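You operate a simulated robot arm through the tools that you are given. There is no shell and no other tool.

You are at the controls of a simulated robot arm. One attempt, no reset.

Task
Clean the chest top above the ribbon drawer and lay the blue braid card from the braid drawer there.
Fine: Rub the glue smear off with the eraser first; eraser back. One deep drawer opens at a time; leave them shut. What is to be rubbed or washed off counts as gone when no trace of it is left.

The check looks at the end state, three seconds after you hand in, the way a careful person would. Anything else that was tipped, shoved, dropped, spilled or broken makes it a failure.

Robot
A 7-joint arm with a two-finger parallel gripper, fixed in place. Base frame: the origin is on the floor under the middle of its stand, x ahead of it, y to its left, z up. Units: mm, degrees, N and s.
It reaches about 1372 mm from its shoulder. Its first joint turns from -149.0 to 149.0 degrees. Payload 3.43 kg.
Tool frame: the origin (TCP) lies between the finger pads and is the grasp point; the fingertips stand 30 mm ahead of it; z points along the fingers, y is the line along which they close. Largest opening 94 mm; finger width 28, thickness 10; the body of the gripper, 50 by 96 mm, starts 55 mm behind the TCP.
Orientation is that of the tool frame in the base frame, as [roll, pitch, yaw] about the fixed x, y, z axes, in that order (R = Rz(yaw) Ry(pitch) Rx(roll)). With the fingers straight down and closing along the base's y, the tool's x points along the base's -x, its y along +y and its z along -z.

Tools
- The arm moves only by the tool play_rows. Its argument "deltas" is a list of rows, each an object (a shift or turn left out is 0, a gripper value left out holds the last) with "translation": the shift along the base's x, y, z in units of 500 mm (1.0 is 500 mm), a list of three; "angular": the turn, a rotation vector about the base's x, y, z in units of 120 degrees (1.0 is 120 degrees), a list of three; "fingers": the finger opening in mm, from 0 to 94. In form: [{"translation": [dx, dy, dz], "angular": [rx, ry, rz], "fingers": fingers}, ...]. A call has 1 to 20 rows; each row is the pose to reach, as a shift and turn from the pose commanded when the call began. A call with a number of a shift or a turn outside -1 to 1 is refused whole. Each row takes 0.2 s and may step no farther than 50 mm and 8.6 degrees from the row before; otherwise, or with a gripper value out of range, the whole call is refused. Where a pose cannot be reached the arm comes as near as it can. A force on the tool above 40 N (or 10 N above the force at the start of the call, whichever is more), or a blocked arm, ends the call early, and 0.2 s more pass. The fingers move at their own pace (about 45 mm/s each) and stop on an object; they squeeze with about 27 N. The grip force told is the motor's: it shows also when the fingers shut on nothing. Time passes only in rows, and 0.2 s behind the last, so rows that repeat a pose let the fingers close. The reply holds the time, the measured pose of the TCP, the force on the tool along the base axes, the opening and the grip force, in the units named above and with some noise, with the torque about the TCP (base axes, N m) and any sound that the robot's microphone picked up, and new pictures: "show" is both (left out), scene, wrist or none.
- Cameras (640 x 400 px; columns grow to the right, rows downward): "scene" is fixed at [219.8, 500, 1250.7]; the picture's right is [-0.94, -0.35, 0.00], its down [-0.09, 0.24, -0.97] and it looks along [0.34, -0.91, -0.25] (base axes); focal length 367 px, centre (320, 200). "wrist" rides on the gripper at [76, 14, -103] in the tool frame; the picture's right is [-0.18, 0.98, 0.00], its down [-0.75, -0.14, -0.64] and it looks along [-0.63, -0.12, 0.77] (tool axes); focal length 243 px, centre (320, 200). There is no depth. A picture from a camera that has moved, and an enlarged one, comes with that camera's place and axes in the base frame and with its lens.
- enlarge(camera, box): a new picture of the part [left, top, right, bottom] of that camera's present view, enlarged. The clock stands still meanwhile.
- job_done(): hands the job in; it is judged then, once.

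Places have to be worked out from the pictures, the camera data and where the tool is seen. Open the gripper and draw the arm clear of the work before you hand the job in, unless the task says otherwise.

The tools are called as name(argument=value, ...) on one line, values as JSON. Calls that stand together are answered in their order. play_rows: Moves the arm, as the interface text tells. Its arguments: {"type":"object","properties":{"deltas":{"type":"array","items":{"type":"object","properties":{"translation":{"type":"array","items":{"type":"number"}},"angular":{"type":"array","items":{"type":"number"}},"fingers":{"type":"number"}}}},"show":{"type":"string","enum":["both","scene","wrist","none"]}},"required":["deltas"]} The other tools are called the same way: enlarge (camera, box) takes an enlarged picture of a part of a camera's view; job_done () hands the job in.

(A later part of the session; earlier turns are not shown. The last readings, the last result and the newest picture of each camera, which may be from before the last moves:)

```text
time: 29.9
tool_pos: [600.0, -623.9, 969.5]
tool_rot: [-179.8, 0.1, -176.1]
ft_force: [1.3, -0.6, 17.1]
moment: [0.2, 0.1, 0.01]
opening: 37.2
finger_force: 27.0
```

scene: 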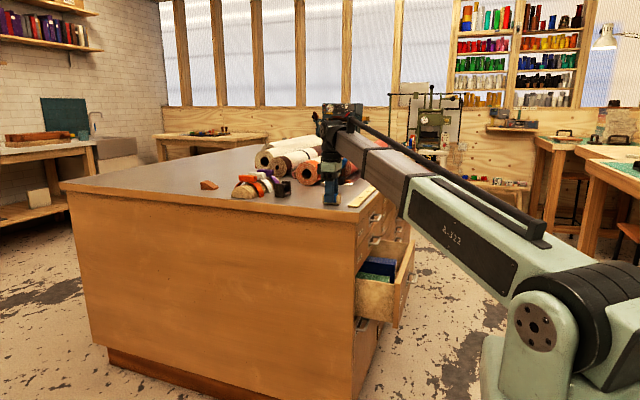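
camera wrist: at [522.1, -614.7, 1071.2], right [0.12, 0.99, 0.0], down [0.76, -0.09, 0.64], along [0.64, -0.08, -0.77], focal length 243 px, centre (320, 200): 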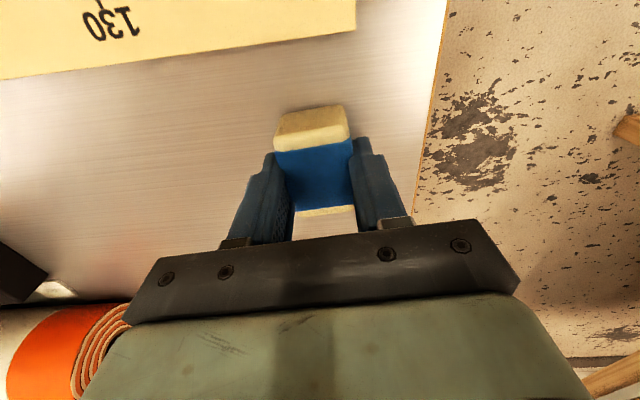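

It bears with 17 N; I relieve 1 mm and open the fingers.

play_rows(deltas=[{"translation": [0, 0, 0.002]}, {"translation": [0, 0, 0.002], "fingers": 60}, {"translation": [0, 0, 0.002], "fingers": 94}, {"translation": [0, 0, 0.002], "fingers": 94}, {"translation": [0, 0, 0.002], "fingers": 94}, {"translation": [0, 0, 0.002], "fingers": 94}, {"translation": [0, 0, 0.002], "fingers": 94}], show="both")

enlarge(camera="scene", box=[300, 170, 380, 220])

```text
time: 31.4
tool_pos: [600.8, -624.9, 969.2]
tool_rot: [-179.8, 0.0, -176.1]
ft_force: [-0.5, 0.0, 0.8]
moment: [-0.01, -0.02, 0.01]
opening: 94.0
finger_force: 0.1
camera wrist: at [523.3, -615.1, 1070.0], right [0.12, 0.99, 0.0], down [0.76, -0.09, 0.64], along [0.64, -0.08, -0.77], focal length 243 px, centre (320, 200)
```

scene: 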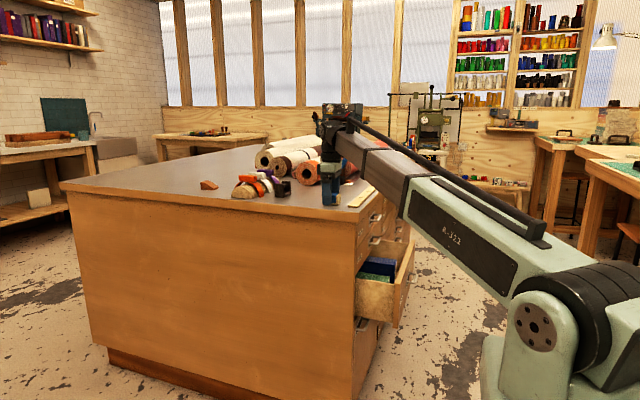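
wrist: 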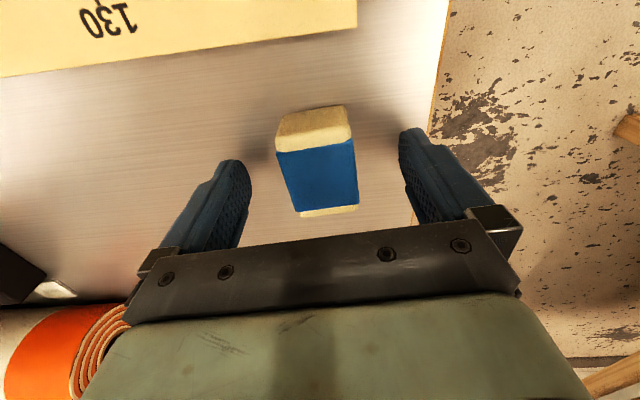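

```text
8.00 times, centred on (340, 195) of scene
camera zoom: at [219.8, 500.0, 1250.7], right [-0.94, -0.35, 0.0], down [-0.09, 0.24, -0.97], along [0.34, -0.91, -0.25], focal length 2939 px, centre (160, 240)
```

zoom: 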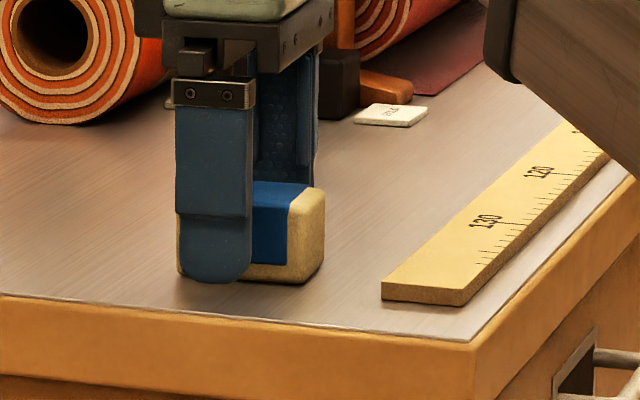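

The eraser sits free and back in its place. I lift straight up and withdraw to about (250,-800,1120) in front of the chest, to study the drawers.

play_rows(deltas=[{"translation": [0, 0, 0.08]}, {"translation": [0, 0, 0.16]}, {"translation": [0, 0, 0.24], "angular": [0, 0, -0.01]}, {"translation": [-0.06, -0.03, 0.3], "angular": [0, 0, -0.033]}, {"translation": [-0.14, -0.07, 0.3], "angular": [0, 0, -0.033]}, {"translation": [-0.22, -0.11, 0.3], "angular": [0, 0, -0.033]}, {"translation": [-0.3, -0.15, 0.3], "angular": [0, 0, -0.033]}, {"translation": [-0.38, -0.19, 0.3], "angular": [0, 0, -0.033]}, {"translation": [-0.46, -0.23, 0.3], "angular": [0, 0, -0.033]}, {"translation": [-0.54, -0.27, 0.3], "angular": [0, 0, -0.033]}, {"translation": [-0.62, -0.31, 0.3], "angular": [0, 0, -0.033]}, {"translation": [-0.7, -0.35, 0.3], "angular": [0, 0, -0.033]}, {"translation": [-0.7, -0.35, 0.3], "angular": [0, 0, -0.033]}], show="both")

enlarge(camera="scene", box=[300, 170, 380, 220])

enlarge(camera="wrist", box=[160, 0, 480, 200])

```text
time: 34.2
tool_pos: [248.6, -798.3, 1117.2]
tool_rot: [-179.8, 0.2, 180.0]
ft_force: [0.5, 0.4, 0.3]
moment: [0.01, -0.02, 0.06]
opening: 94.3
finger_force: 0.1
camera wrist: at [172.7, -784.4, 1218.5], right [0.18, 0.98, 0.0], down [0.75, -0.14, 0.64], along [0.63, -0.12, -0.77], focal length 243 px, centre (320, 200)
```

scene: 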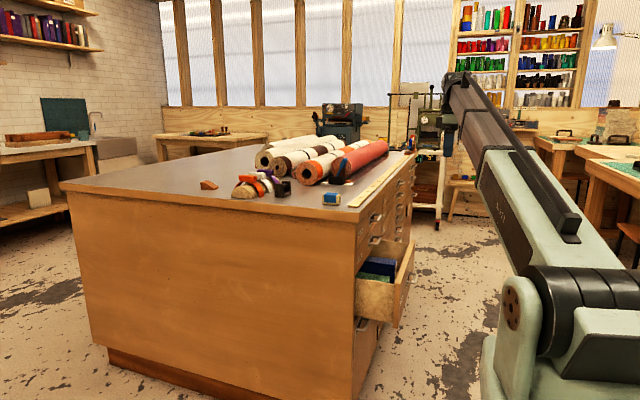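
wrist: 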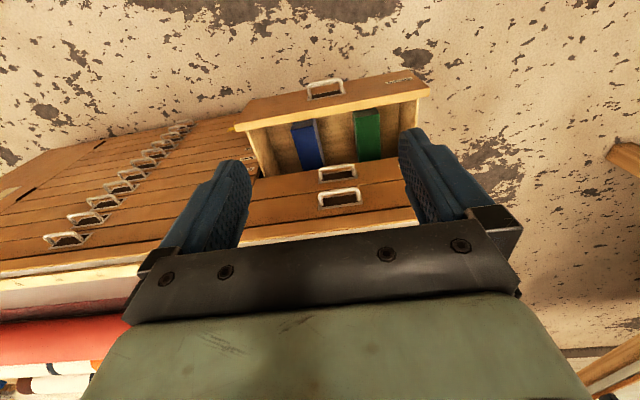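

```text
8.00 times, centred on (340, 195) of scene
camera zoom: at [219.8, 500.0, 1250.7], right [-0.94, -0.35, 0.0], down [-0.09, 0.24, -0.97], along [0.34, -0.91, -0.25], focal length 2939 px, centre (160, 240)
```

zoom: 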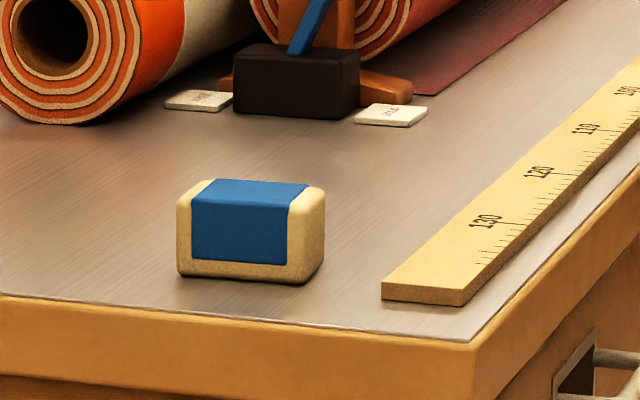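

```text
2.00 times, centred on (320, 100) of wrist
camera zoom: at [172.7, -784.4, 1218.5], right [0.18, 0.98, 0.0], down [0.75, -0.14, 0.64], along [0.63, -0.12, -0.77], focal length 485 px, centre (320, 400)
```

zoom: 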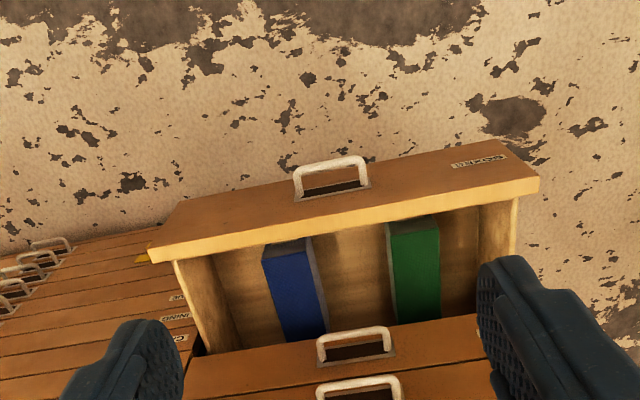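

Eraser is back exactly in its place and the top is clean. I enlarge the handles in both views to triangulate them.

enlarge(camera="scene", box=[340, 200, 420, 250])

enlarge(camera="scene", box=[350, 230, 430, 330])

enlarge(camera="wrist", box=[280, 140, 400, 215])

enlarge(camera="wrist", box=[220, 60, 440, 190])

```text
8.00 times, centred on (380, 225) of scene
camera zoom: at [219.8, 500.0, 1250.7], right [-0.94, -0.35, 0.0], down [-0.09, 0.24, -0.97], along [0.34, -0.91, -0.25], focal length 2939 px, centre (-160, 0)
```

zoom: 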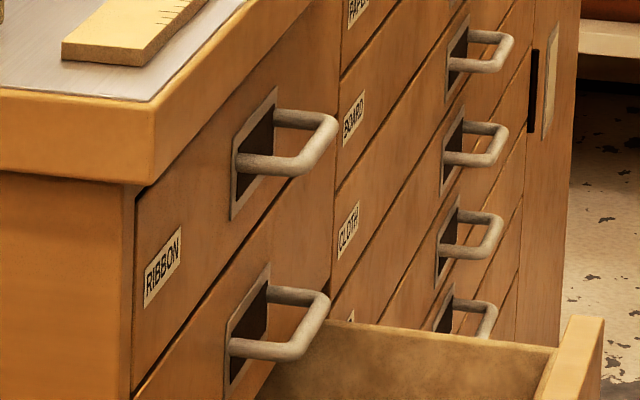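

```text
4.00 times, centred on (390, 280) of scene
camera zoom: at [219.8, 500.0, 1250.7], right [-0.94, -0.35, 0.0], down [-0.09, 0.24, -0.97], along [0.34, -0.91, -0.25], focal length 1469 px, centre (40, -120)
```

zoom: 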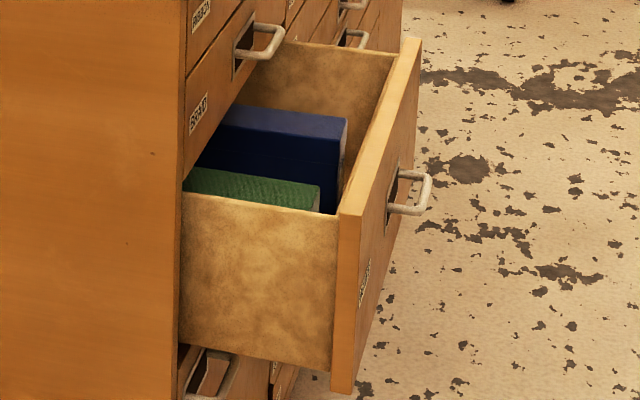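

```text
5.33 times, centred on (340, 178) of wrist
camera zoom: at [172.7, -784.4, 1218.5], right [0.18, 0.98, 0.0], down [0.75, -0.14, 0.64], along [0.63, -0.12, -0.77], focal length 1294 px, centre (213, 320)
```

zoom: 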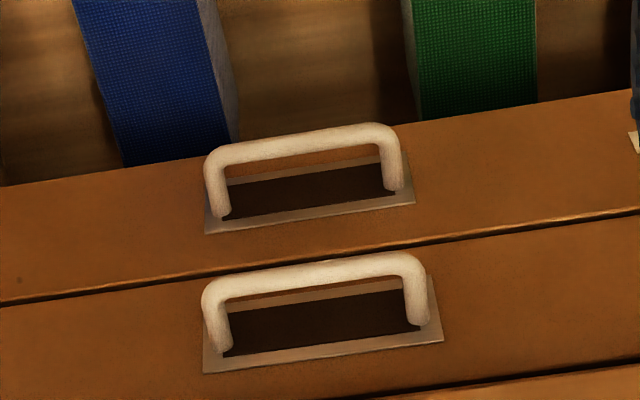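

```text
2.91 times, centred on (330, 125) of wrist
camera zoom: at [172.7, -784.4, 1218.5], right [0.18, 0.98, 0.0], down [0.75, -0.14, 0.64], along [0.63, -0.12, -0.77], focal length 706 px, centre (291, 418)
```

zoom: 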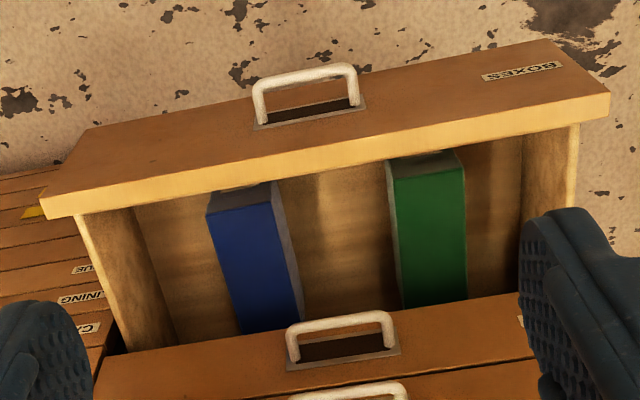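

I get bar centres: RIBBON (472,-805,839), BRAID (471,-804,749), BOXES (320,-802,628), so BOXES stands open by about 152 mm. I turn the gripper, in two halves, to point along +x with the fingers closing vertically while lowering in free space.

play_rows(deltas=[{"translation": [-0.01, 0, -0.03], "angular": [0.0412, -0.0412, -0.0412]}, {"translation": [-0.02, 0, -0.06], "angular": [0.0825, -0.0825, -0.0825]}, {"translation": [-0.03, 0, -0.09], "angular": [0.1237, -0.1237, -0.1237]}, {"translation": [-0.04, 0, -0.12], "angular": [0.165, -0.165, -0.165]}, {"translation": [-0.05, 0, -0.15], "angular": [0.2062, -0.2062, -0.2062]}, {"translation": [-0.06, 0, -0.18], "angular": [0.2474, -0.2474, -0.2474]}, {"translation": [-0.07, 0, -0.2], "angular": [0.2887, -0.2887, -0.2887]}, {"translation": [-0.07, 0, -0.2], "angular": [0.2887, -0.2887, -0.2887]}], show="both")

```text
time: 36.0
tool_pos: [215.9, -800.1, 1019.4]
tool_rot: [135.0, 19.5, 134.8]
ft_force: [0.0, 0.4, -0.5]
moment: [-0.01, 0.01, -0.05]
opening: 93.9
finger_force: 0.0
out of reach, approached as far as the arm can: row 4, 5
camera wrist: at [102.0, -774.0, 1070.2], right [0.45, 0.53, 0.72], down [0.03, -0.81, 0.59], along [0.89, -0.25, -0.38], focal length 243 px, centre (320, 200)
```

scene: 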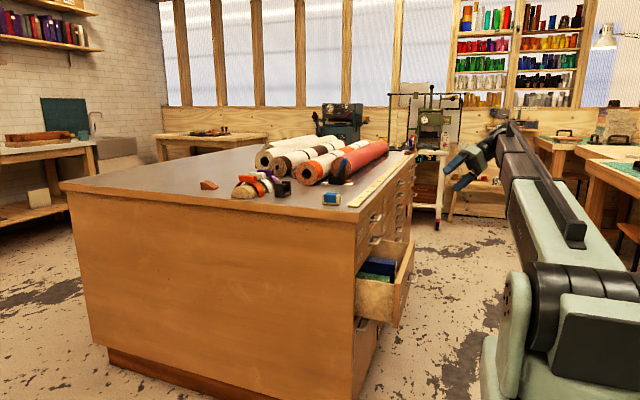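
wrist: 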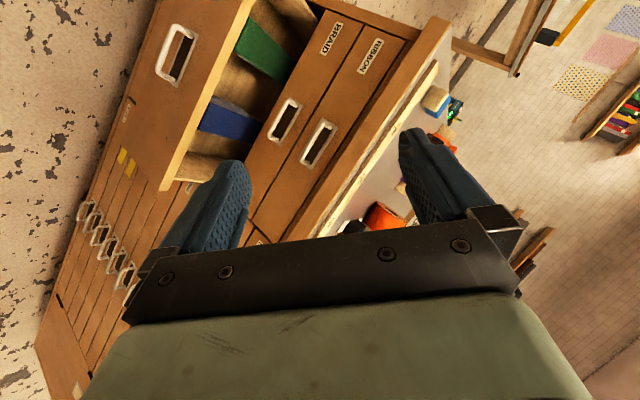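

It reached the halfway turn (a brief reach limit in between, then fine). I complete the turn to horizontal while lowering a bit.

play_rows(deltas=[{"translation": [0, 0, -0.03], "angular": [0.0412, -0.0412, -0.0412]}, {"translation": [0, 0, -0.06], "angular": [0.0825, -0.0825, -0.0825]}, {"translation": [0, 0, -0.09], "angular": [0.1237, -0.1237, -0.1237]}, {"translation": [0, 0, -0.12], "angular": [0.165, -0.165, -0.165]}, {"translation": [0, 0, -0.16], "angular": [0.2062, -0.2062, -0.2062]}, {"translation": [0, 0, -0.2], "angular": [0.2474, -0.2474, -0.2474]}, {"translation": [0, 0, -0.24], "angular": [0.2887, -0.2887, -0.2887]}, {"translation": [0, 0, -0.24], "angular": [0.2887, -0.2887, -0.2887]}], show="both")

```text
time: 36.7
tool_pos: [215.1, -799.5, 989.8]
tool_rot: [121.7, 18.8, 121.7]
ft_force: [2.7, -3.5, -5.8]
moment: [-0.1, -0.73, 0.2]
opening: 93.9
finger_force: 0.0
stopped in row 3: the force on the tool passed its limit at 89 N (the readings are from after the stop); the commanded pose is now the measured one
camera wrist: at [98.9, -762.4, 1026.4], right [0.39, 0.35, 0.85], down [-0.19, -0.87, 0.45], along [0.9, -0.34, -0.27], focal length 243 px, centre (320, 200)
```

scene: 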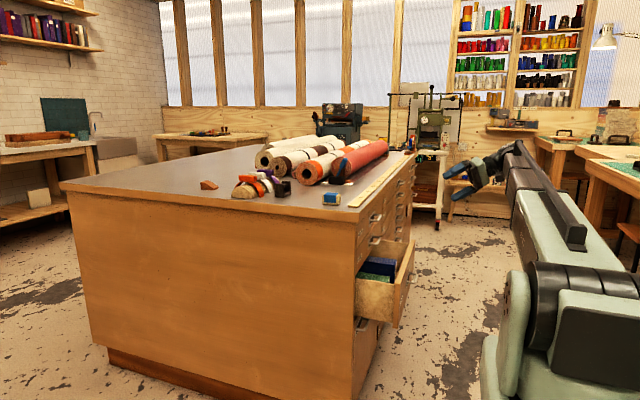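
wrist: 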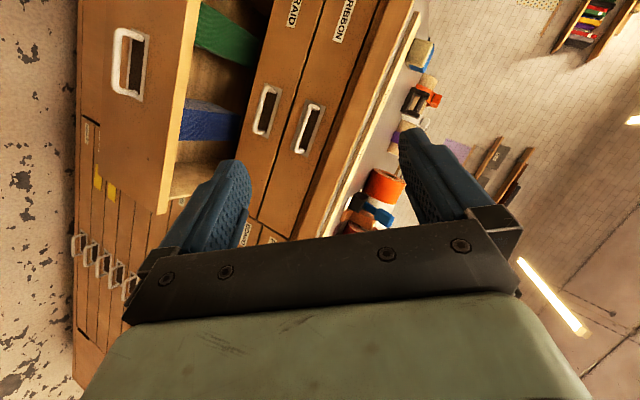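

A force spike stopped the turn, likely the wrist swinging fast near a singular pose; nothing is near the hand. I look closer at the arm before choosing how to go on.

enlarge(camera="scene", box=[400, 110, 640, 400])

enlarge(camera="scene", box=[420, 130, 560, 230])

```text
1.38 times, centred on (520, 255) of scene
camera zoom: at [219.8, 500.0, 1250.7], right [-0.94, -0.35, 0.0], down [-0.09, 0.24, -0.97], along [0.34, -0.91, -0.25], focal length 507 px, centre (44, 124)
```

zoom: 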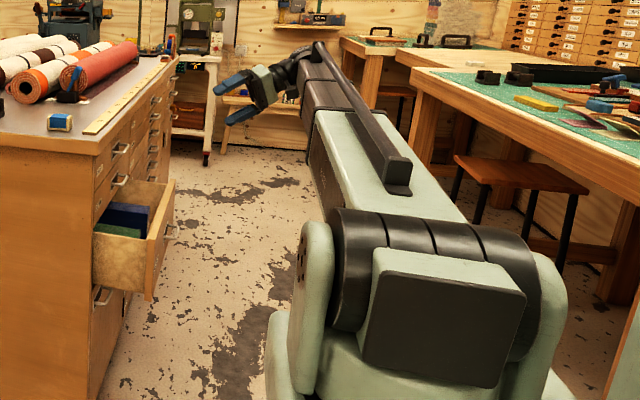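

```text
4.00 times, centred on (490, 180) of scene
camera zoom: at [219.8, 500.0, 1250.7], right [-0.94, -0.35, 0.0], down [-0.09, 0.24, -0.97], along [0.34, -0.91, -0.25], focal length 1469 px, centre (-360, 280)
```

zoom: 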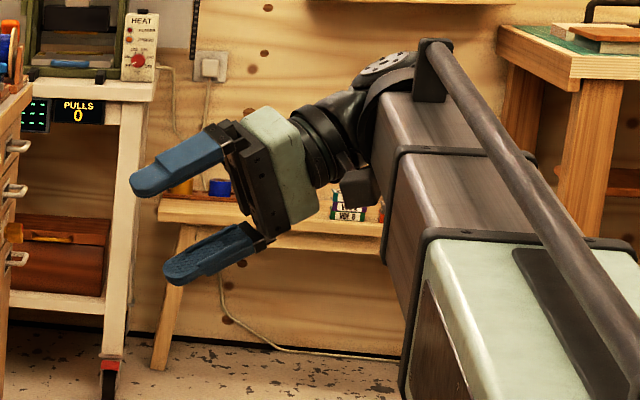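

The boom is clear of everything. I continue the remaining ~44° turn slowly (3° per row) without moving the TCP.

play_rows(deltas=[{"angular": [0.0142, -0.0142, -0.0142]}, {"angular": [0.0285, -0.0285, -0.0285]}, {"angular": [0.0427, -0.0427, -0.0427]}, {"angular": [0.057, -0.057, -0.057]}, {"angular": [0.0712, -0.0712, -0.0712]}, {"angular": [0.0854, -0.0854, -0.0854]}, {"angular": [0.0997, -0.0997, -0.0997]}, {"angular": [0.1139, -0.1139, -0.1139]}, {"angular": [0.1282, -0.1282, -0.1282]}, {"angular": [0.1424, -0.1424, -0.1424]}, {"angular": [0.1566, -0.1566, -0.1566]}, {"angular": [0.1709, -0.1709, -0.1709]}, {"angular": [0.1851, -0.1851, -0.1851]}, {"angular": [0.1994, -0.1994, -0.1994]}, {"angular": [0.2136, -0.2136, -0.2136]}, {"angular": [0.2136, -0.2136, -0.2136]}], show="both")

```text
time: 37.0
tool_pos: [214.5, -800.0, 989.1]
tool_rot: [121.1, 19.1, 121.3]
ft_force: [2.1, -1.4, -10.7]
moment: [-0.25, -1.34, 0.29]
opening: 94.1
finger_force: 0.1
stopped in row 1: the force on the tool passed its limit at 60 N (the readings are from after the stop); the commanded pose is now the measured one
camera wrist: at [97.9, -761.8, 1024.5], right [0.38, 0.35, 0.86], down [-0.2, -0.87, 0.45], along [0.9, -0.34, -0.26], focal length 243 px, centre (320, 200)
```

scene: 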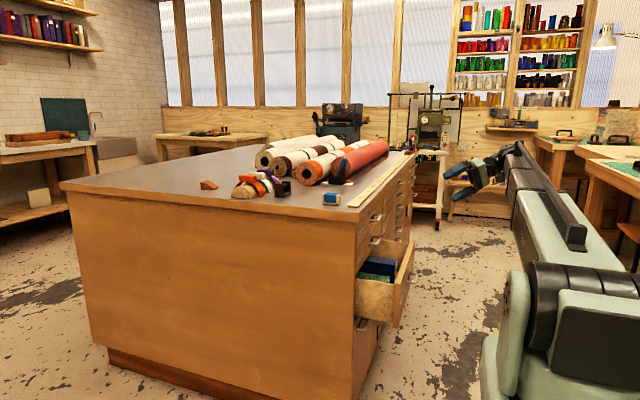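
wrist: 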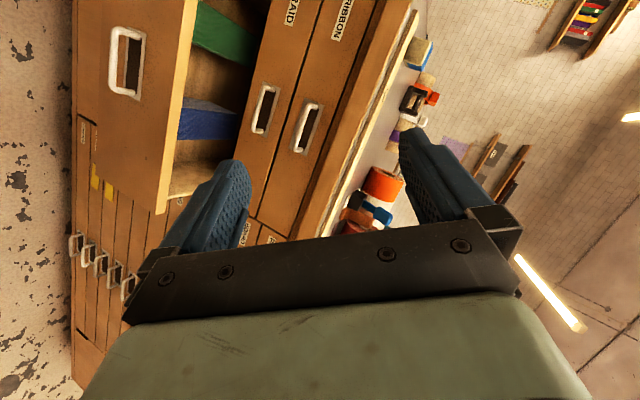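

The steady moment shows the camera side of the hand (facing +y) is touching the arm's own boom, so this roll is the wrong way round. I turn back to fingers-down and will use the mirrored roll, with the camera on the far (-y) side.

play_rows(deltas=[{"translation": [0, 0, 0.01], "angular": [-0.02, 0.02, 0.02]}, {"translation": [0, 0, 0.03], "angular": [-0.06, 0.06, 0.06]}, {"translation": [0, 0, 0.06], "angular": [-0.1, 0.1, 0.1]}, {"translation": [0, 0, 0.09], "angular": [-0.14, 0.14, 0.14]}, {"translation": [0, 0, 0.12], "angular": [-0.18, 0.18, 0.18]}, {"translation": [0.01, 0, 0.15], "angular": [-0.22, 0.22, 0.22]}, {"translation": [0.02, 0, 0.18], "angular": [-0.26, 0.26, 0.26]}, {"translation": [0.03, 0, 0.21], "angular": [-0.3, 0.3, 0.3]}, {"translation": [0.04, 0, 0.23], "angular": [-0.335, 0.335, 0.335]}, {"translation": [0.05, 0, 0.24], "angular": [-0.3656, 0.3656, 0.3656]}, {"translation": [0.05, 0, 0.24], "angular": [-0.3656, 0.3656, 0.3656]}], show="both")

```text
time: 39.4
tool_pos: [240.0, -798.9, 1107.3]
tool_rot: [179.9, 0.7, -179.1]
ft_force: [-0.3, -0.2, -1.1]
moment: [0.0, -0.04, -0.02]
opening: 94.0
finger_force: 0.1
out of reach, approached as far as the arm can: row 4, 5, 6
camera wrist: at [162.9, -786.6, 1209.6], right [0.17, 0.99, 0.01], down [0.75, -0.13, 0.65], along [0.64, -0.1, -0.76], focal length 243 px, centre (320, 200)
```

scene: 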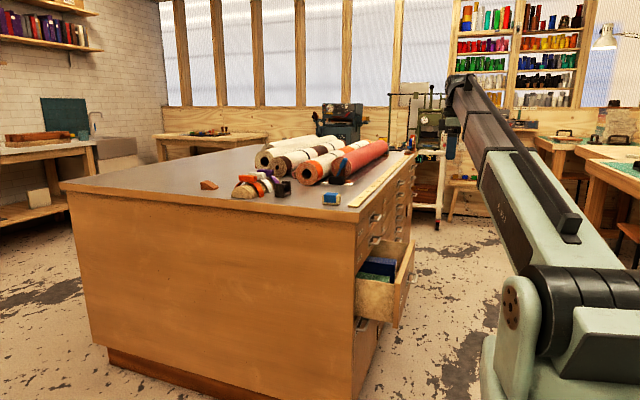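
wrist: 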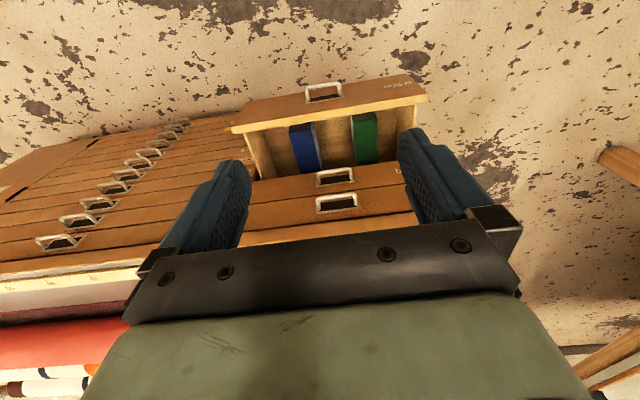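

Back to fingers-down. Now I turn the mirrored way (camera toward -y), first half.

play_rows(deltas=[{"translation": [0, 0, -0.02], "angular": [-0.0405, -0.0405, 0.0405]}, {"translation": [0, 0, -0.04], "angular": [-0.081, -0.081, 0.081]}, {"translation": [0, 0, -0.06], "angular": [-0.1215, -0.1215, 0.1215]}, {"translation": [0, 0, -0.08], "angular": [-0.162, -0.162, 0.162]}, {"translation": [0, 0, -0.1], "angular": [-0.2025, -0.2025, 0.2025]}, {"translation": [0, 0, -0.12], "angular": [-0.243, -0.243, 0.243]}, {"translation": [0, 0, -0.14], "angular": [-0.2835, -0.2835, 0.2835]}, {"translation": [0, 0, -0.14], "angular": [-0.2835, -0.2835, 0.2835]}], show="both")

```text
time: 41.2
tool_pos: [240.8, -801.1, 1038.7]
tool_rot: [-135.8, 19.3, -134.7]
ft_force: [0.4, 0.0, -0.3]
moment: [0.02, -0.01, 0.01]
opening: 94.1
finger_force: 0.1
camera wrist: at [117.3, -808.5, 1072.6], right [-0.22, 0.78, -0.59], down [0.12, 0.62, 0.78], along [0.97, 0.1, -0.23], focal length 243 px, centre (320, 200)
```

scene: 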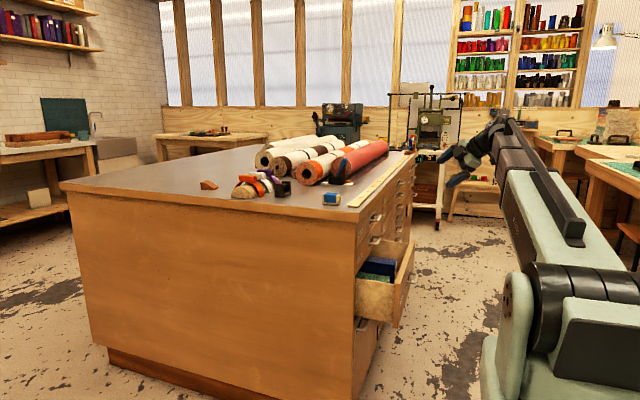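
wrist: 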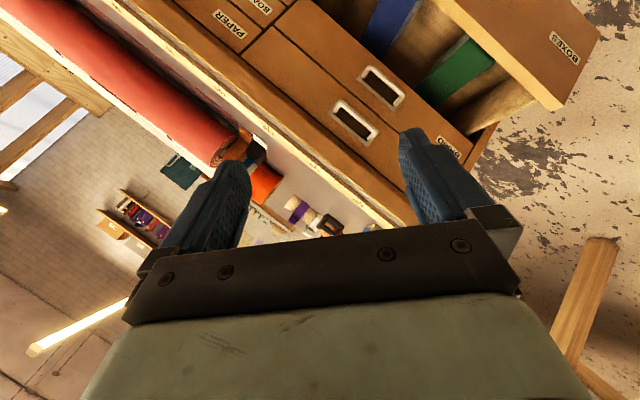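

No reach trouble this way. I finish the turn and lower to about z 840.

play_rows(deltas=[{"translation": [0, 0, -0.04], "angular": [-0.0367, -0.0367, 0.0367]}, {"translation": [0, 0, -0.08], "angular": [-0.0735, -0.0735, 0.0735]}, {"translation": [0, 0, -0.12], "angular": [-0.1102, -0.1102, 0.1102]}, {"translation": [0, 0, -0.16], "angular": [-0.147, -0.147, 0.147]}, {"translation": [0, 0, -0.2], "angular": [-0.1837, -0.1837, 0.1837]}, {"translation": [0, 0, -0.26], "angular": [-0.2204, -0.2204, 0.2204]}, {"translation": [0, 0, -0.33], "angular": [-0.2572, -0.2572, 0.2572]}, {"translation": [0, 0, -0.4], "angular": [-0.2939, -0.2939, 0.2939]}, {"translation": [0, 0, -0.4], "angular": [-0.2939, -0.2939, 0.2939]}], show="both")

```text
time: 43.2
tool_pos: [249.2, -808.5, 964.3]
tool_rot: [-93.2, 9.3, -90.5]
ft_force: [0.2, 0.3, 0.0]
moment: [0.03, -0.04, 0.02]
opening: 94.1
finger_force: 0.0
out of reach, approached as far as the arm can: row 6, 7, 8, 9
camera wrist: at [145.5, -880.3, 941.5], right [-0.05, 0.34, -0.94], down [-0.63, 0.72, 0.3], along [0.78, 0.6, 0.18], focal length 243 px, centre (320, 200)
```

scene: 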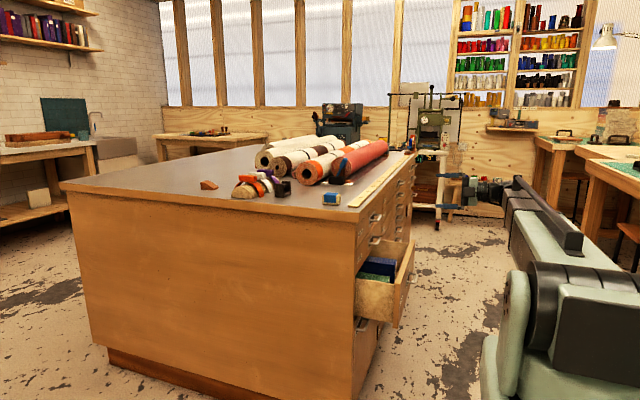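
wrist: 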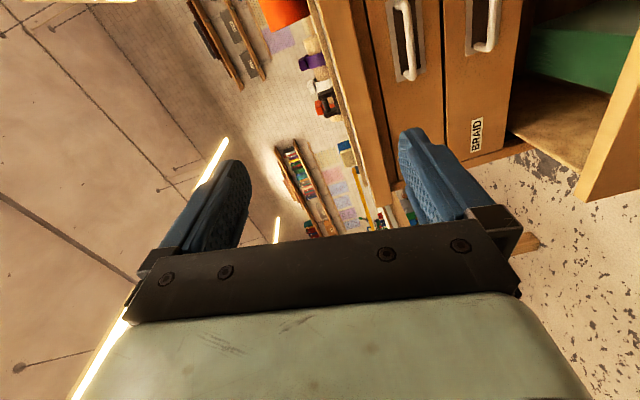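

The arm could not follow below z≈964 in this pose. I look at the wrist and boom to understand the limit.

enlarge(camera="scene", box=[420, 150, 580, 260])

enlarge(camera="scene", box=[400, 150, 640, 400])

```text
3.64 times, centred on (500, 205) of scene
camera zoom: at [219.8, 500.0, 1250.7], right [-0.94, -0.35, 0.0], down [-0.09, 0.24, -0.97], along [0.34, -0.91, -0.25], focal length 1336 px, centre (-334, 182)
```

zoom: 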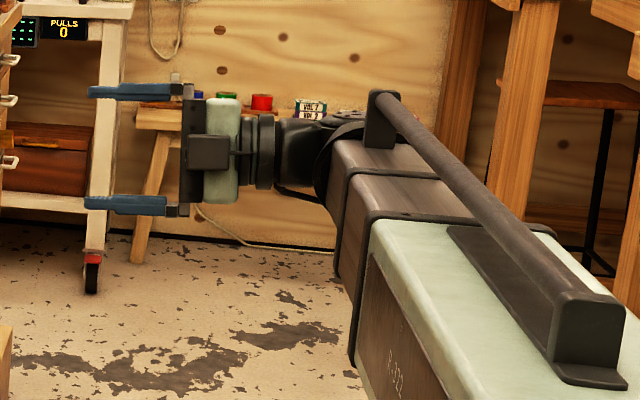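

```text
1.60 times, centred on (520, 275) of scene
camera zoom: at [219.8, 500.0, 1250.7], right [-0.94, -0.35, 0.0], down [-0.09, 0.24, -0.97], along [0.34, -0.91, -0.25], focal length 588 px, centre (0, 80)
```

zoom: 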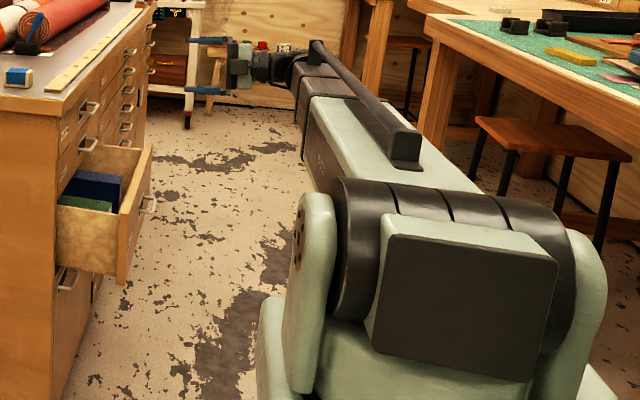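

The boom is telescopic and the wrist must bend ~90° sideways here, which seems its limit. Grasping the bar with the hand yawed a little toward -y still works (fingers close vertically), so I yaw by -15° and shift +30 mm in x to see whether the pose is reached.

play_rows(deltas=[{"translation": [0.02, 0, 0.1], "angular": [0, 0, -0.06]}, {"translation": [0.04, 0, 0.1], "angular": [0, 0, -0.125]}, {"translation": [0.06, 0, 0.1], "angular": [0, 0, -0.125]}, {"translation": [0.06, 0, 0.05], "angular": [0, 0, -0.125]}, {"translation": [0.06, 0, 0.0], "angular": [0, 0, -0.125]}, {"translation": [0.06, 0, 0.0], "angular": [0, 0, -0.125]}], show="both")

```text
refused: row 1 steps farther than a row can; nothing moved
```

play_rows(deltas=[{"translation": [0.02, 0, 0.05], "angular": [0, 0, -0.06]}, {"translation": [0.04, 0, 0.1], "angular": [0, 0, -0.125]}, {"translation": [0.06, 0, 0.1], "angular": [0, 0, -0.125]}, {"translation": [0.06, 0, 0.05], "angular": [0, 0, -0.125]}, {"translation": [0.06, 0, 0.0], "angular": [0, 0, -0.125]}, {"translation": [0.06, 0, 0.0], "angular": [0, 0, -0.125]}], show="both")

```text
time: 44.6
tool_pos: [277.6, -810.7, 964.3]
tool_rot: [-93.3, 9.3, -105.6]
ft_force: [0.0, -0.4, -0.4]
moment: [0.0, -0.03, -0.03]
opening: 93.9
finger_force: 0.1
camera wrist: at [158.4, -853.9, 943.1], right [0.04, 0.34, -0.94], down [-0.42, 0.86, 0.3], along [0.91, 0.38, 0.18], focal length 243 px, centre (320, 200)
```

scene: 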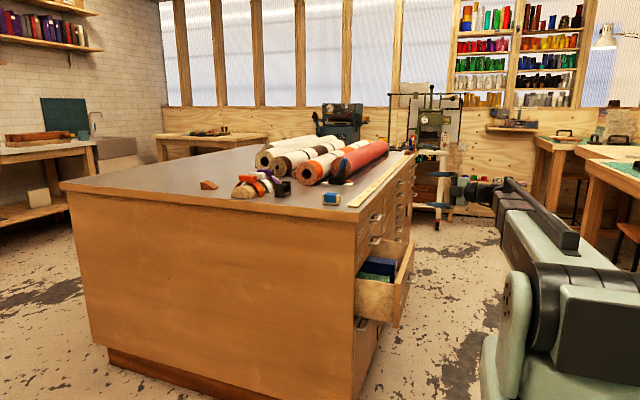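
wrist: 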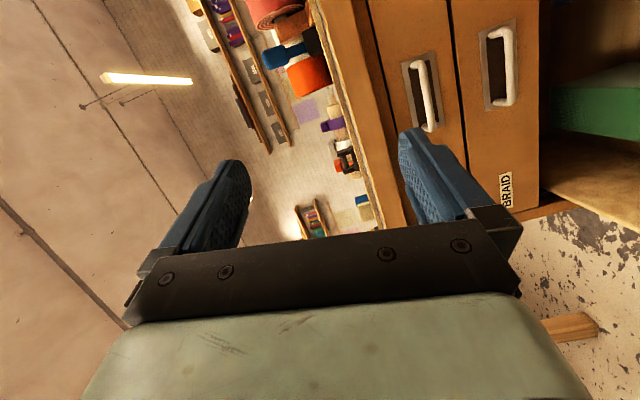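

After an unreachable row the commanded pose resets to what was achieved. I now correct the small roll/tilt error here, then try lowering 60 mm.

play_rows(deltas=[{"angular": [-0.043, -0.0025, 0]}, {"angular": [-0.086, -0.005, 0]}, {"angular": [-0.086, -0.005, 0]}], show="none")

play_rows(deltas=[{"translation": [0, 0, -0.04]}, {"translation": [0, 0, -0.08]}, {"translation": [0, 0, -0.12]}, {"translation": [0, 0, -0.12]}], show="none")

```text
time: 45.4
tool_pos: [278.2, -809.9, 976.5]
tool_rot: [-92.9, 7.7, -105.5]
ft_force: [1.4, 0.9, -0.4]
moment: [0.02, 0.0, 0.01]
opening: 93.8
finger_force: 0.0
out of reach, approached as far as the arm can: row 1, 2, 3
```

```text
time: 46.4
tool_pos: [278.9, -813.4, 942.4]
tool_rot: [-94.2, 9.6, -105.8]
ft_force: [-0.8, -1.2, 0.3]
moment: [-0.01, 0.0, 0.02]
opening: 93.9
finger_force: 0.1
out of reach, approached as far as the arm can: row 1, 2, 3, 4
```

Lowering worsens the roll error, so the last joint is at its limit for this roll; the opposite roll should be mid-range, and my first try failed only because its path bent the hand back onto the boom. I now roll about the finger axis by +90° here (fingers horizontal), the first half of the way.

play_rows(deltas=[{"angular": [0.0656, -0.0177, -0.0049]}, {"angular": [0.1313, -0.0355, -0.0098]}, {"angular": [0.1969, -0.0532, -0.0147]}, {"angular": [0.2625, -0.0709, -0.0196]}, {"angular": [0.3282, -0.0886, -0.0245]}, {"angular": [0.3938, -0.1064, -0.0295]}, {"angular": [0.4595, -0.1241, -0.0344]}, {"angular": [0.5251, -0.1418, -0.0393]}, {"angular": [0.5907, -0.1595, -0.0442]}, {"angular": [0.6564, -0.1773, -0.0491]}, {"angular": [0.722, -0.195, -0.054]}, {"angular": [0.722, -0.195, -0.054]}], show="both")

```text
time: 49.0
tool_pos: [280.2, -815.5, 942.9]
tool_rot: [118.6, 81.3, 101.9]
ft_force: [0.7, 0.2, 0.2]
moment: [0.0, 0.0, 0.01]
opening: 93.9
finger_force: 0.1
camera wrist: at [183.5, -760.4, 875.2], right [0.29, 0.9, 0.31], down [-0.63, -0.07, 0.77], along [0.72, -0.42, 0.55], focal length 243 px, centre (320, 200)
```

scene: 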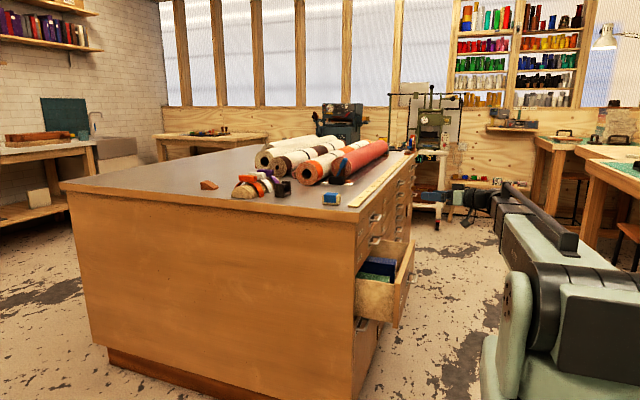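
wrist: 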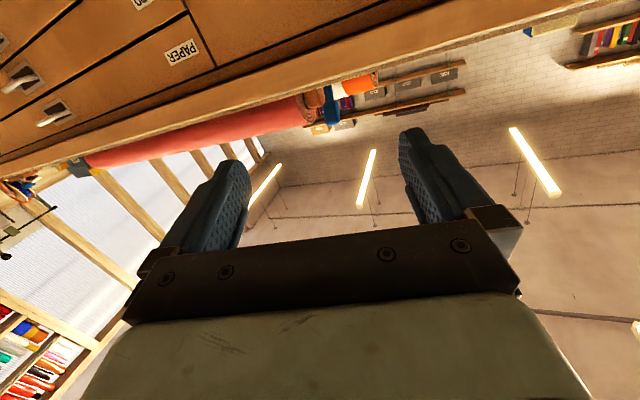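

Works well. I roll the remaining ~82° so that the fingers close vertically with the camera on the boom side, with the hand already yawed away from the boom.

play_rows(deltas=[{"angular": [0.0654, -0.0193, -0.0049]}, {"angular": [0.1308, -0.0385, -0.0098]}, {"angular": [0.1962, -0.0578, -0.0148]}, {"angular": [0.2616, -0.0771, -0.0197]}, {"angular": [0.327, -0.0964, -0.0246]}, {"angular": [0.3923, -0.1156, -0.0295]}, {"angular": [0.4577, -0.1349, -0.0344]}, {"angular": [0.5231, -0.1542, -0.0394]}, {"angular": [0.5885, -0.1734, -0.0443]}, {"angular": [0.6539, -0.1927, -0.0492]}, {"angular": [0.6539, -0.1927, -0.0492]}], show="both")

enlarge(camera="scene", box=[400, 150, 560, 260])

```text
time: 51.4
tool_pos: [279.3, -812.3, 942.1]
tool_rot: [94.1, 0.3, 73.6]
ft_force: [-0.4, 0.7, 0.3]
moment: [0.01, 0.01, 0.01]
opening: 93.6
finger_force: 0.1
camera wrist: at [203.2, -711.1, 962.3], right [0.02, -0.19, 0.98], down [-0.84, -0.54, -0.09], along [0.55, -0.82, -0.17], focal length 243 px, centre (320, 200)
```

scene: 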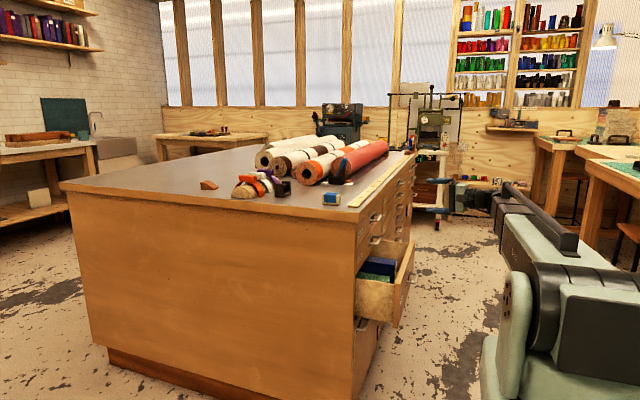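
wrist: 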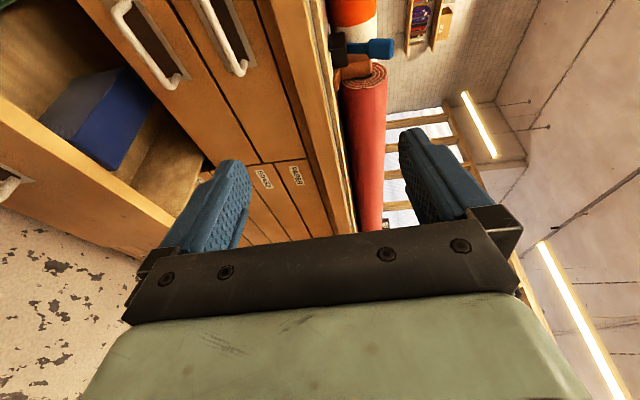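

```text
3.64 times, centred on (480, 205) of scene
camera zoom: at [219.8, 500.0, 1250.7], right [-0.94, -0.35, 0.0], down [-0.09, 0.24, -0.97], along [0.34, -0.91, -0.25], focal length 1336 px, centre (-262, 182)
```

zoom: 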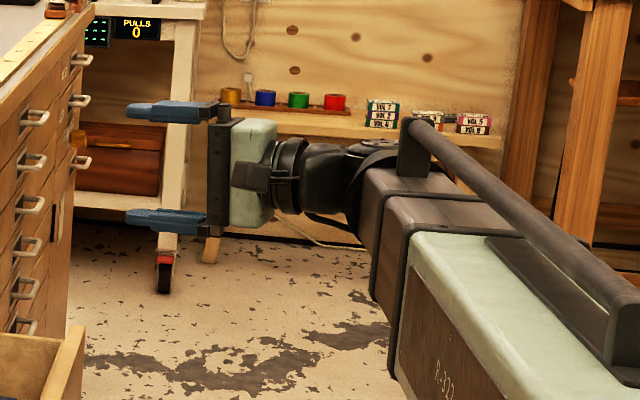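

The vertical-closing pose is reached. I level the 4° tilt and lower toward the BOXES handle height at x≈262, staying in front of its bar.

play_rows(deltas=[{"translation": [-0.017, 0.008, 0], "angular": [-0.0096, -0.0327, 0]}, {"translation": [-0.034, 0.016, -0.06], "angular": [-0.0096, -0.0327, 0]}, {"translation": [-0.034, 0.016, -0.14], "angular": [-0.0096, -0.0327, 0]}, {"translation": [-0.034, 0.016, -0.22], "angular": [-0.0096, -0.0327, 0]}, {"translation": [-0.034, 0.016, -0.3], "angular": [-0.0096, -0.0327, 0]}, {"translation": [-0.034, 0.016, -0.38], "angular": [-0.0096, -0.0327, 0]}, {"translation": [-0.034, 0.016, -0.38], "angular": [-0.0096, -0.0327, 0]}], show="both")

```text
time: 53.0
tool_pos: [260.5, -803.8, 751.7]
tool_rot: [90.0, 0.4, 73.5]
ft_force: [-0.2, -0.2, 0.5]
moment: [-0.01, 0.02, -0.02]
opening: 93.9
finger_force: 0.0
camera wrist: at [183.3, -702.2, 763.5], right [-0.05, -0.17, 0.98], down [-0.83, -0.54, -0.14], along [0.56, -0.82, -0.11], focal length 243 px, centre (320, 200)
```

scene: 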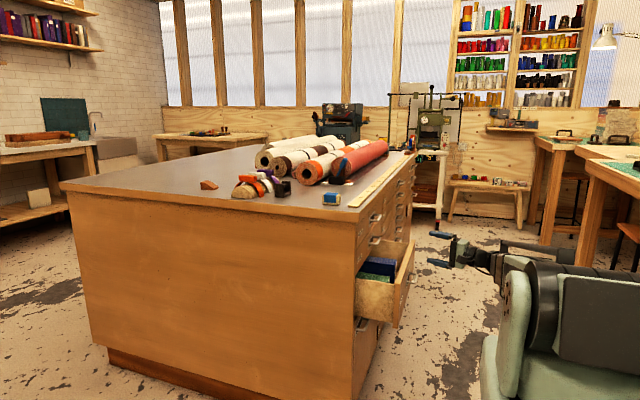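
wrist: 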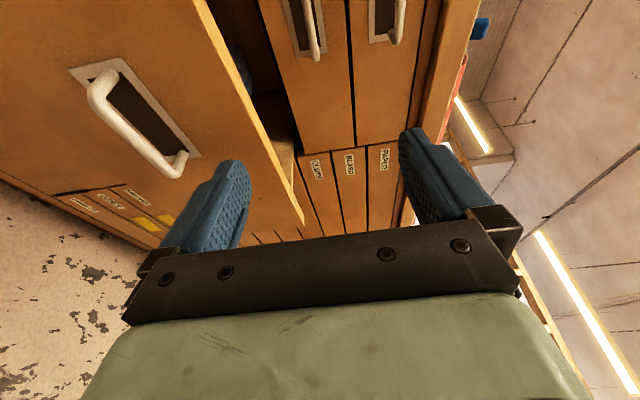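

Reached, level, at z 752. I lower the remaining ~122 mm to the BOXES handle height.

play_rows(deltas=[{"translation": [0, 0, -0.08]}, {"translation": [0, 0, -0.16]}, {"translation": [0, 0, -0.244]}, {"translation": [0, 0, -0.244]}], show="both")

enlarge(camera="wrist", box=[100, 20, 480, 258])

enlarge(camera="scene", box=[350, 220, 510, 320])

```text
time: 54.0
tool_pos: [263.9, -804.6, 629.0]
tool_rot: [90.0, 0.4, 73.6]
ft_force: [0.1, -0.5, -0.3]
moment: [-0.01, 0.02, -0.01]
opening: 93.7
finger_force: 0.1
camera wrist: at [186.9, -702.7, 641.6], right [-0.05, -0.17, 0.98], down [-0.83, -0.54, -0.14], along [0.56, -0.82, -0.11], focal length 243 px, centre (320, 200)
```

scene: 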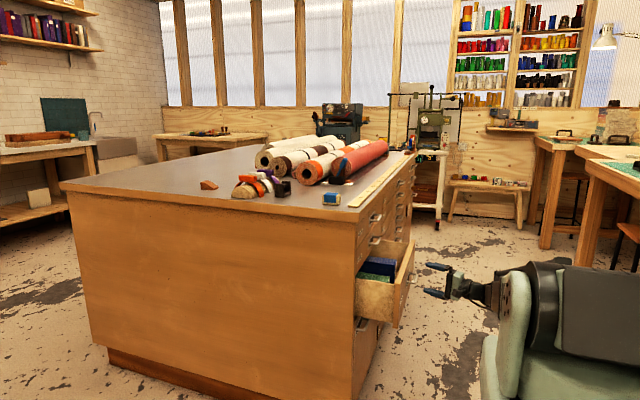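
wrist: 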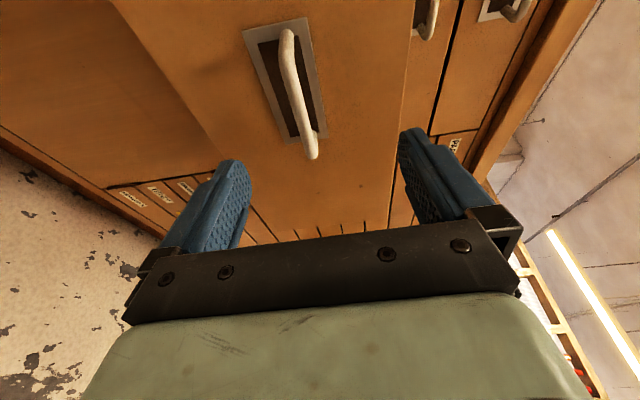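

```text
1.68 times, centred on (290, 139) of wrist
camera zoom: at [186.9, -702.7, 641.6], right [-0.05, -0.17, 0.98], down [-0.83, -0.54, -0.14], along [0.56, -0.82, -0.11], focal length 408 px, centre (370, 302)
```

zoom: 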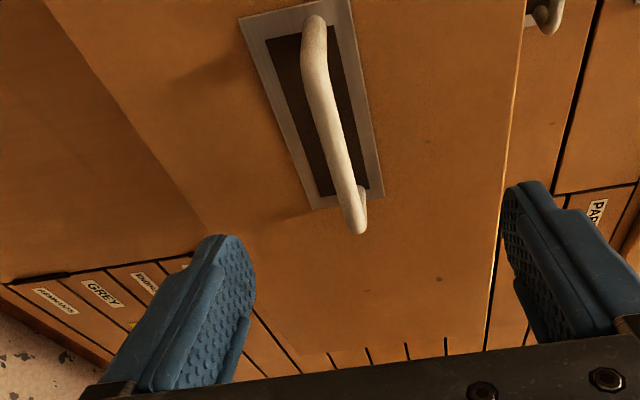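

```text
4.00 times, centred on (430, 270) of scene
camera zoom: at [219.8, 500.0, 1250.7], right [-0.94, -0.35, 0.0], down [-0.09, 0.24, -0.97], along [0.34, -0.91, -0.25], focal length 1469 px, centre (-120, -80)
```

zoom: 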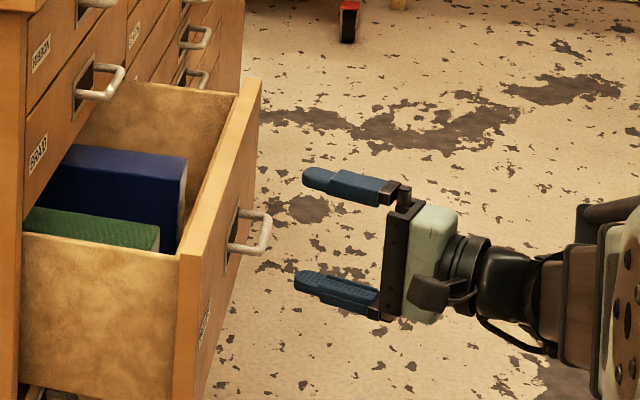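

The bar is at about z 622, y -753 to -835, x≈320. I advance to TCP (306,-797,623) with the fingers open above and below the bar.

play_rows(deltas=[{"translation": [0.0, 0.014, -0.012]}, {"translation": [0.04, 0.014, -0.012]}, {"translation": [0.07, 0.014, -0.012]}, {"translation": [0.085, 0.014, -0.012]}, {"translation": [0.085, 0.014, -0.012]}], show="both")

enlarge(camera="wrist", box=[160, 20, 480, 258])

enlarge(camera="scene", box=[350, 220, 510, 320])

```text
time: 55.2
tool_pos: [305.1, -798.3, 624.2]
tool_rot: [90.0, 0.5, 73.6]
ft_force: [0.6, 0.3, 0.0]
moment: [-0.01, -0.03, -0.02]
opening: 94.0
finger_force: 0.0
camera wrist: at [228.3, -696.4, 636.8], right [-0.05, -0.17, 0.98], down [-0.83, -0.54, -0.14], along [0.56, -0.82, -0.11], focal length 243 px, centre (320, 200)
```

scene: 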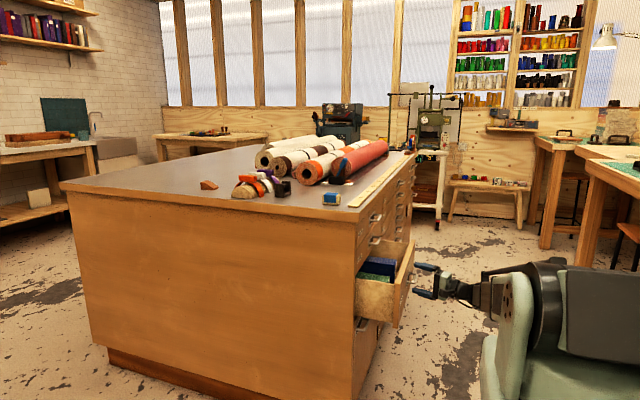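
wrist: 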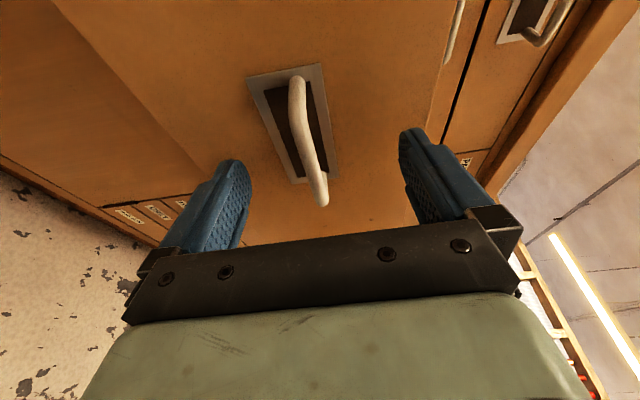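

```text
1.68 times, centred on (320, 139) of wrist
camera zoom: at [228.3, -696.4, 636.8], right [-0.05, -0.17, 0.98], down [-0.83, -0.54, -0.14], along [0.56, -0.82, -0.11], focal length 408 px, centre (320, 302)
```

zoom: 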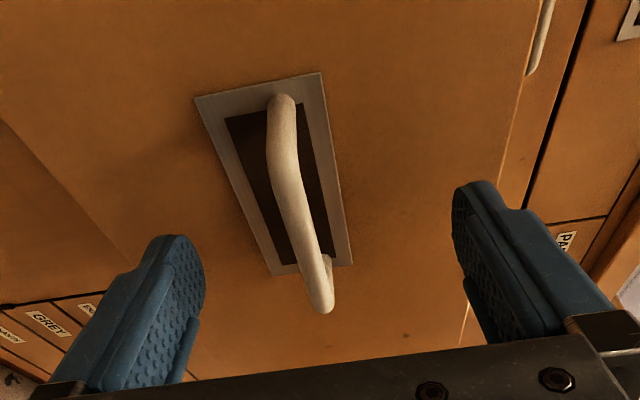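

```text
4.00 times, centred on (430, 270) of scene
camera zoom: at [219.8, 500.0, 1250.7], right [-0.94, -0.35, 0.0], down [-0.09, 0.24, -0.97], along [0.34, -0.91, -0.25], focal length 1469 px, centre (-120, -80)
```

zoom: 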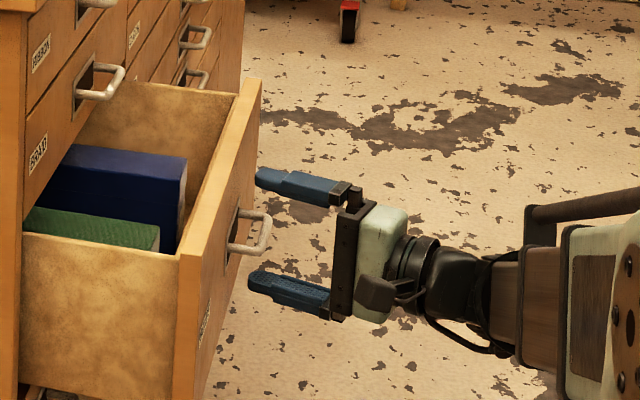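

The bar lies between the fingers, ~17 mm ahead of the TCP. I centre slightly (+4 mm y, -2 mm z) and close on the bar.

play_rows(deltas=[{"translation": [0.0, 0.008, -0.004]}, {"translation": [0.0, 0.008, -0.004], "fingers": 40}, {"translation": [0.0, 0.008, -0.004], "fingers": 40}, {"translation": [0.0, 0.008, -0.004], "fingers": 40}, {"translation": [0.0, 0.008, -0.004], "fingers": 4}, {"translation": [0.0, 0.008, -0.004], "fingers": 4}, {"translation": [0.0, 0.008, -0.004], "fingers": 4}, {"translation": [0.0, 0.008, -0.004], "fingers": 4}], show="both")

```text
time: 57.0
tool_pos: [303.7, -794.8, 621.4]
tool_rot: [90.1, 0.5, 73.6]
ft_force: [-1.7, 2.7, -14.6]
moment: [0.31, 0.28, -0.05]
opening: 12.2
finger_force: 6.9
camera wrist: at [227.4, -692.0, 634.2], right [-0.05, -0.17, 0.98], down [-0.83, -0.54, -0.14], along [0.56, -0.82, -0.12], focal length 243 px, centre (320, 200)
```

scene: 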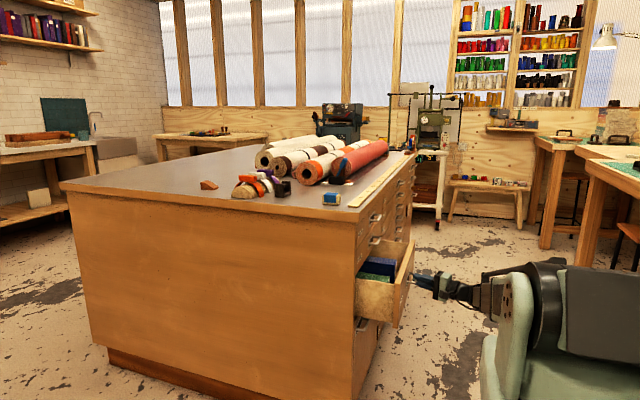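
wrist: 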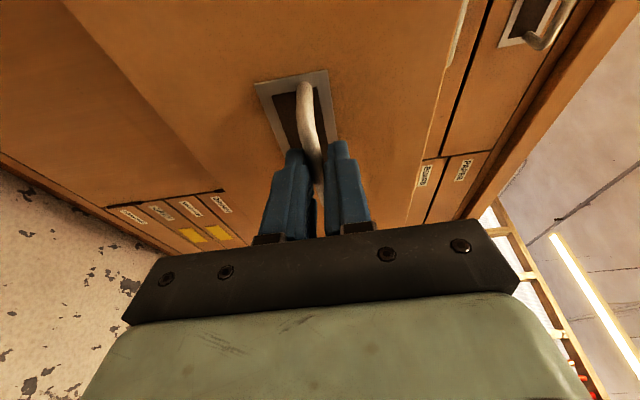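

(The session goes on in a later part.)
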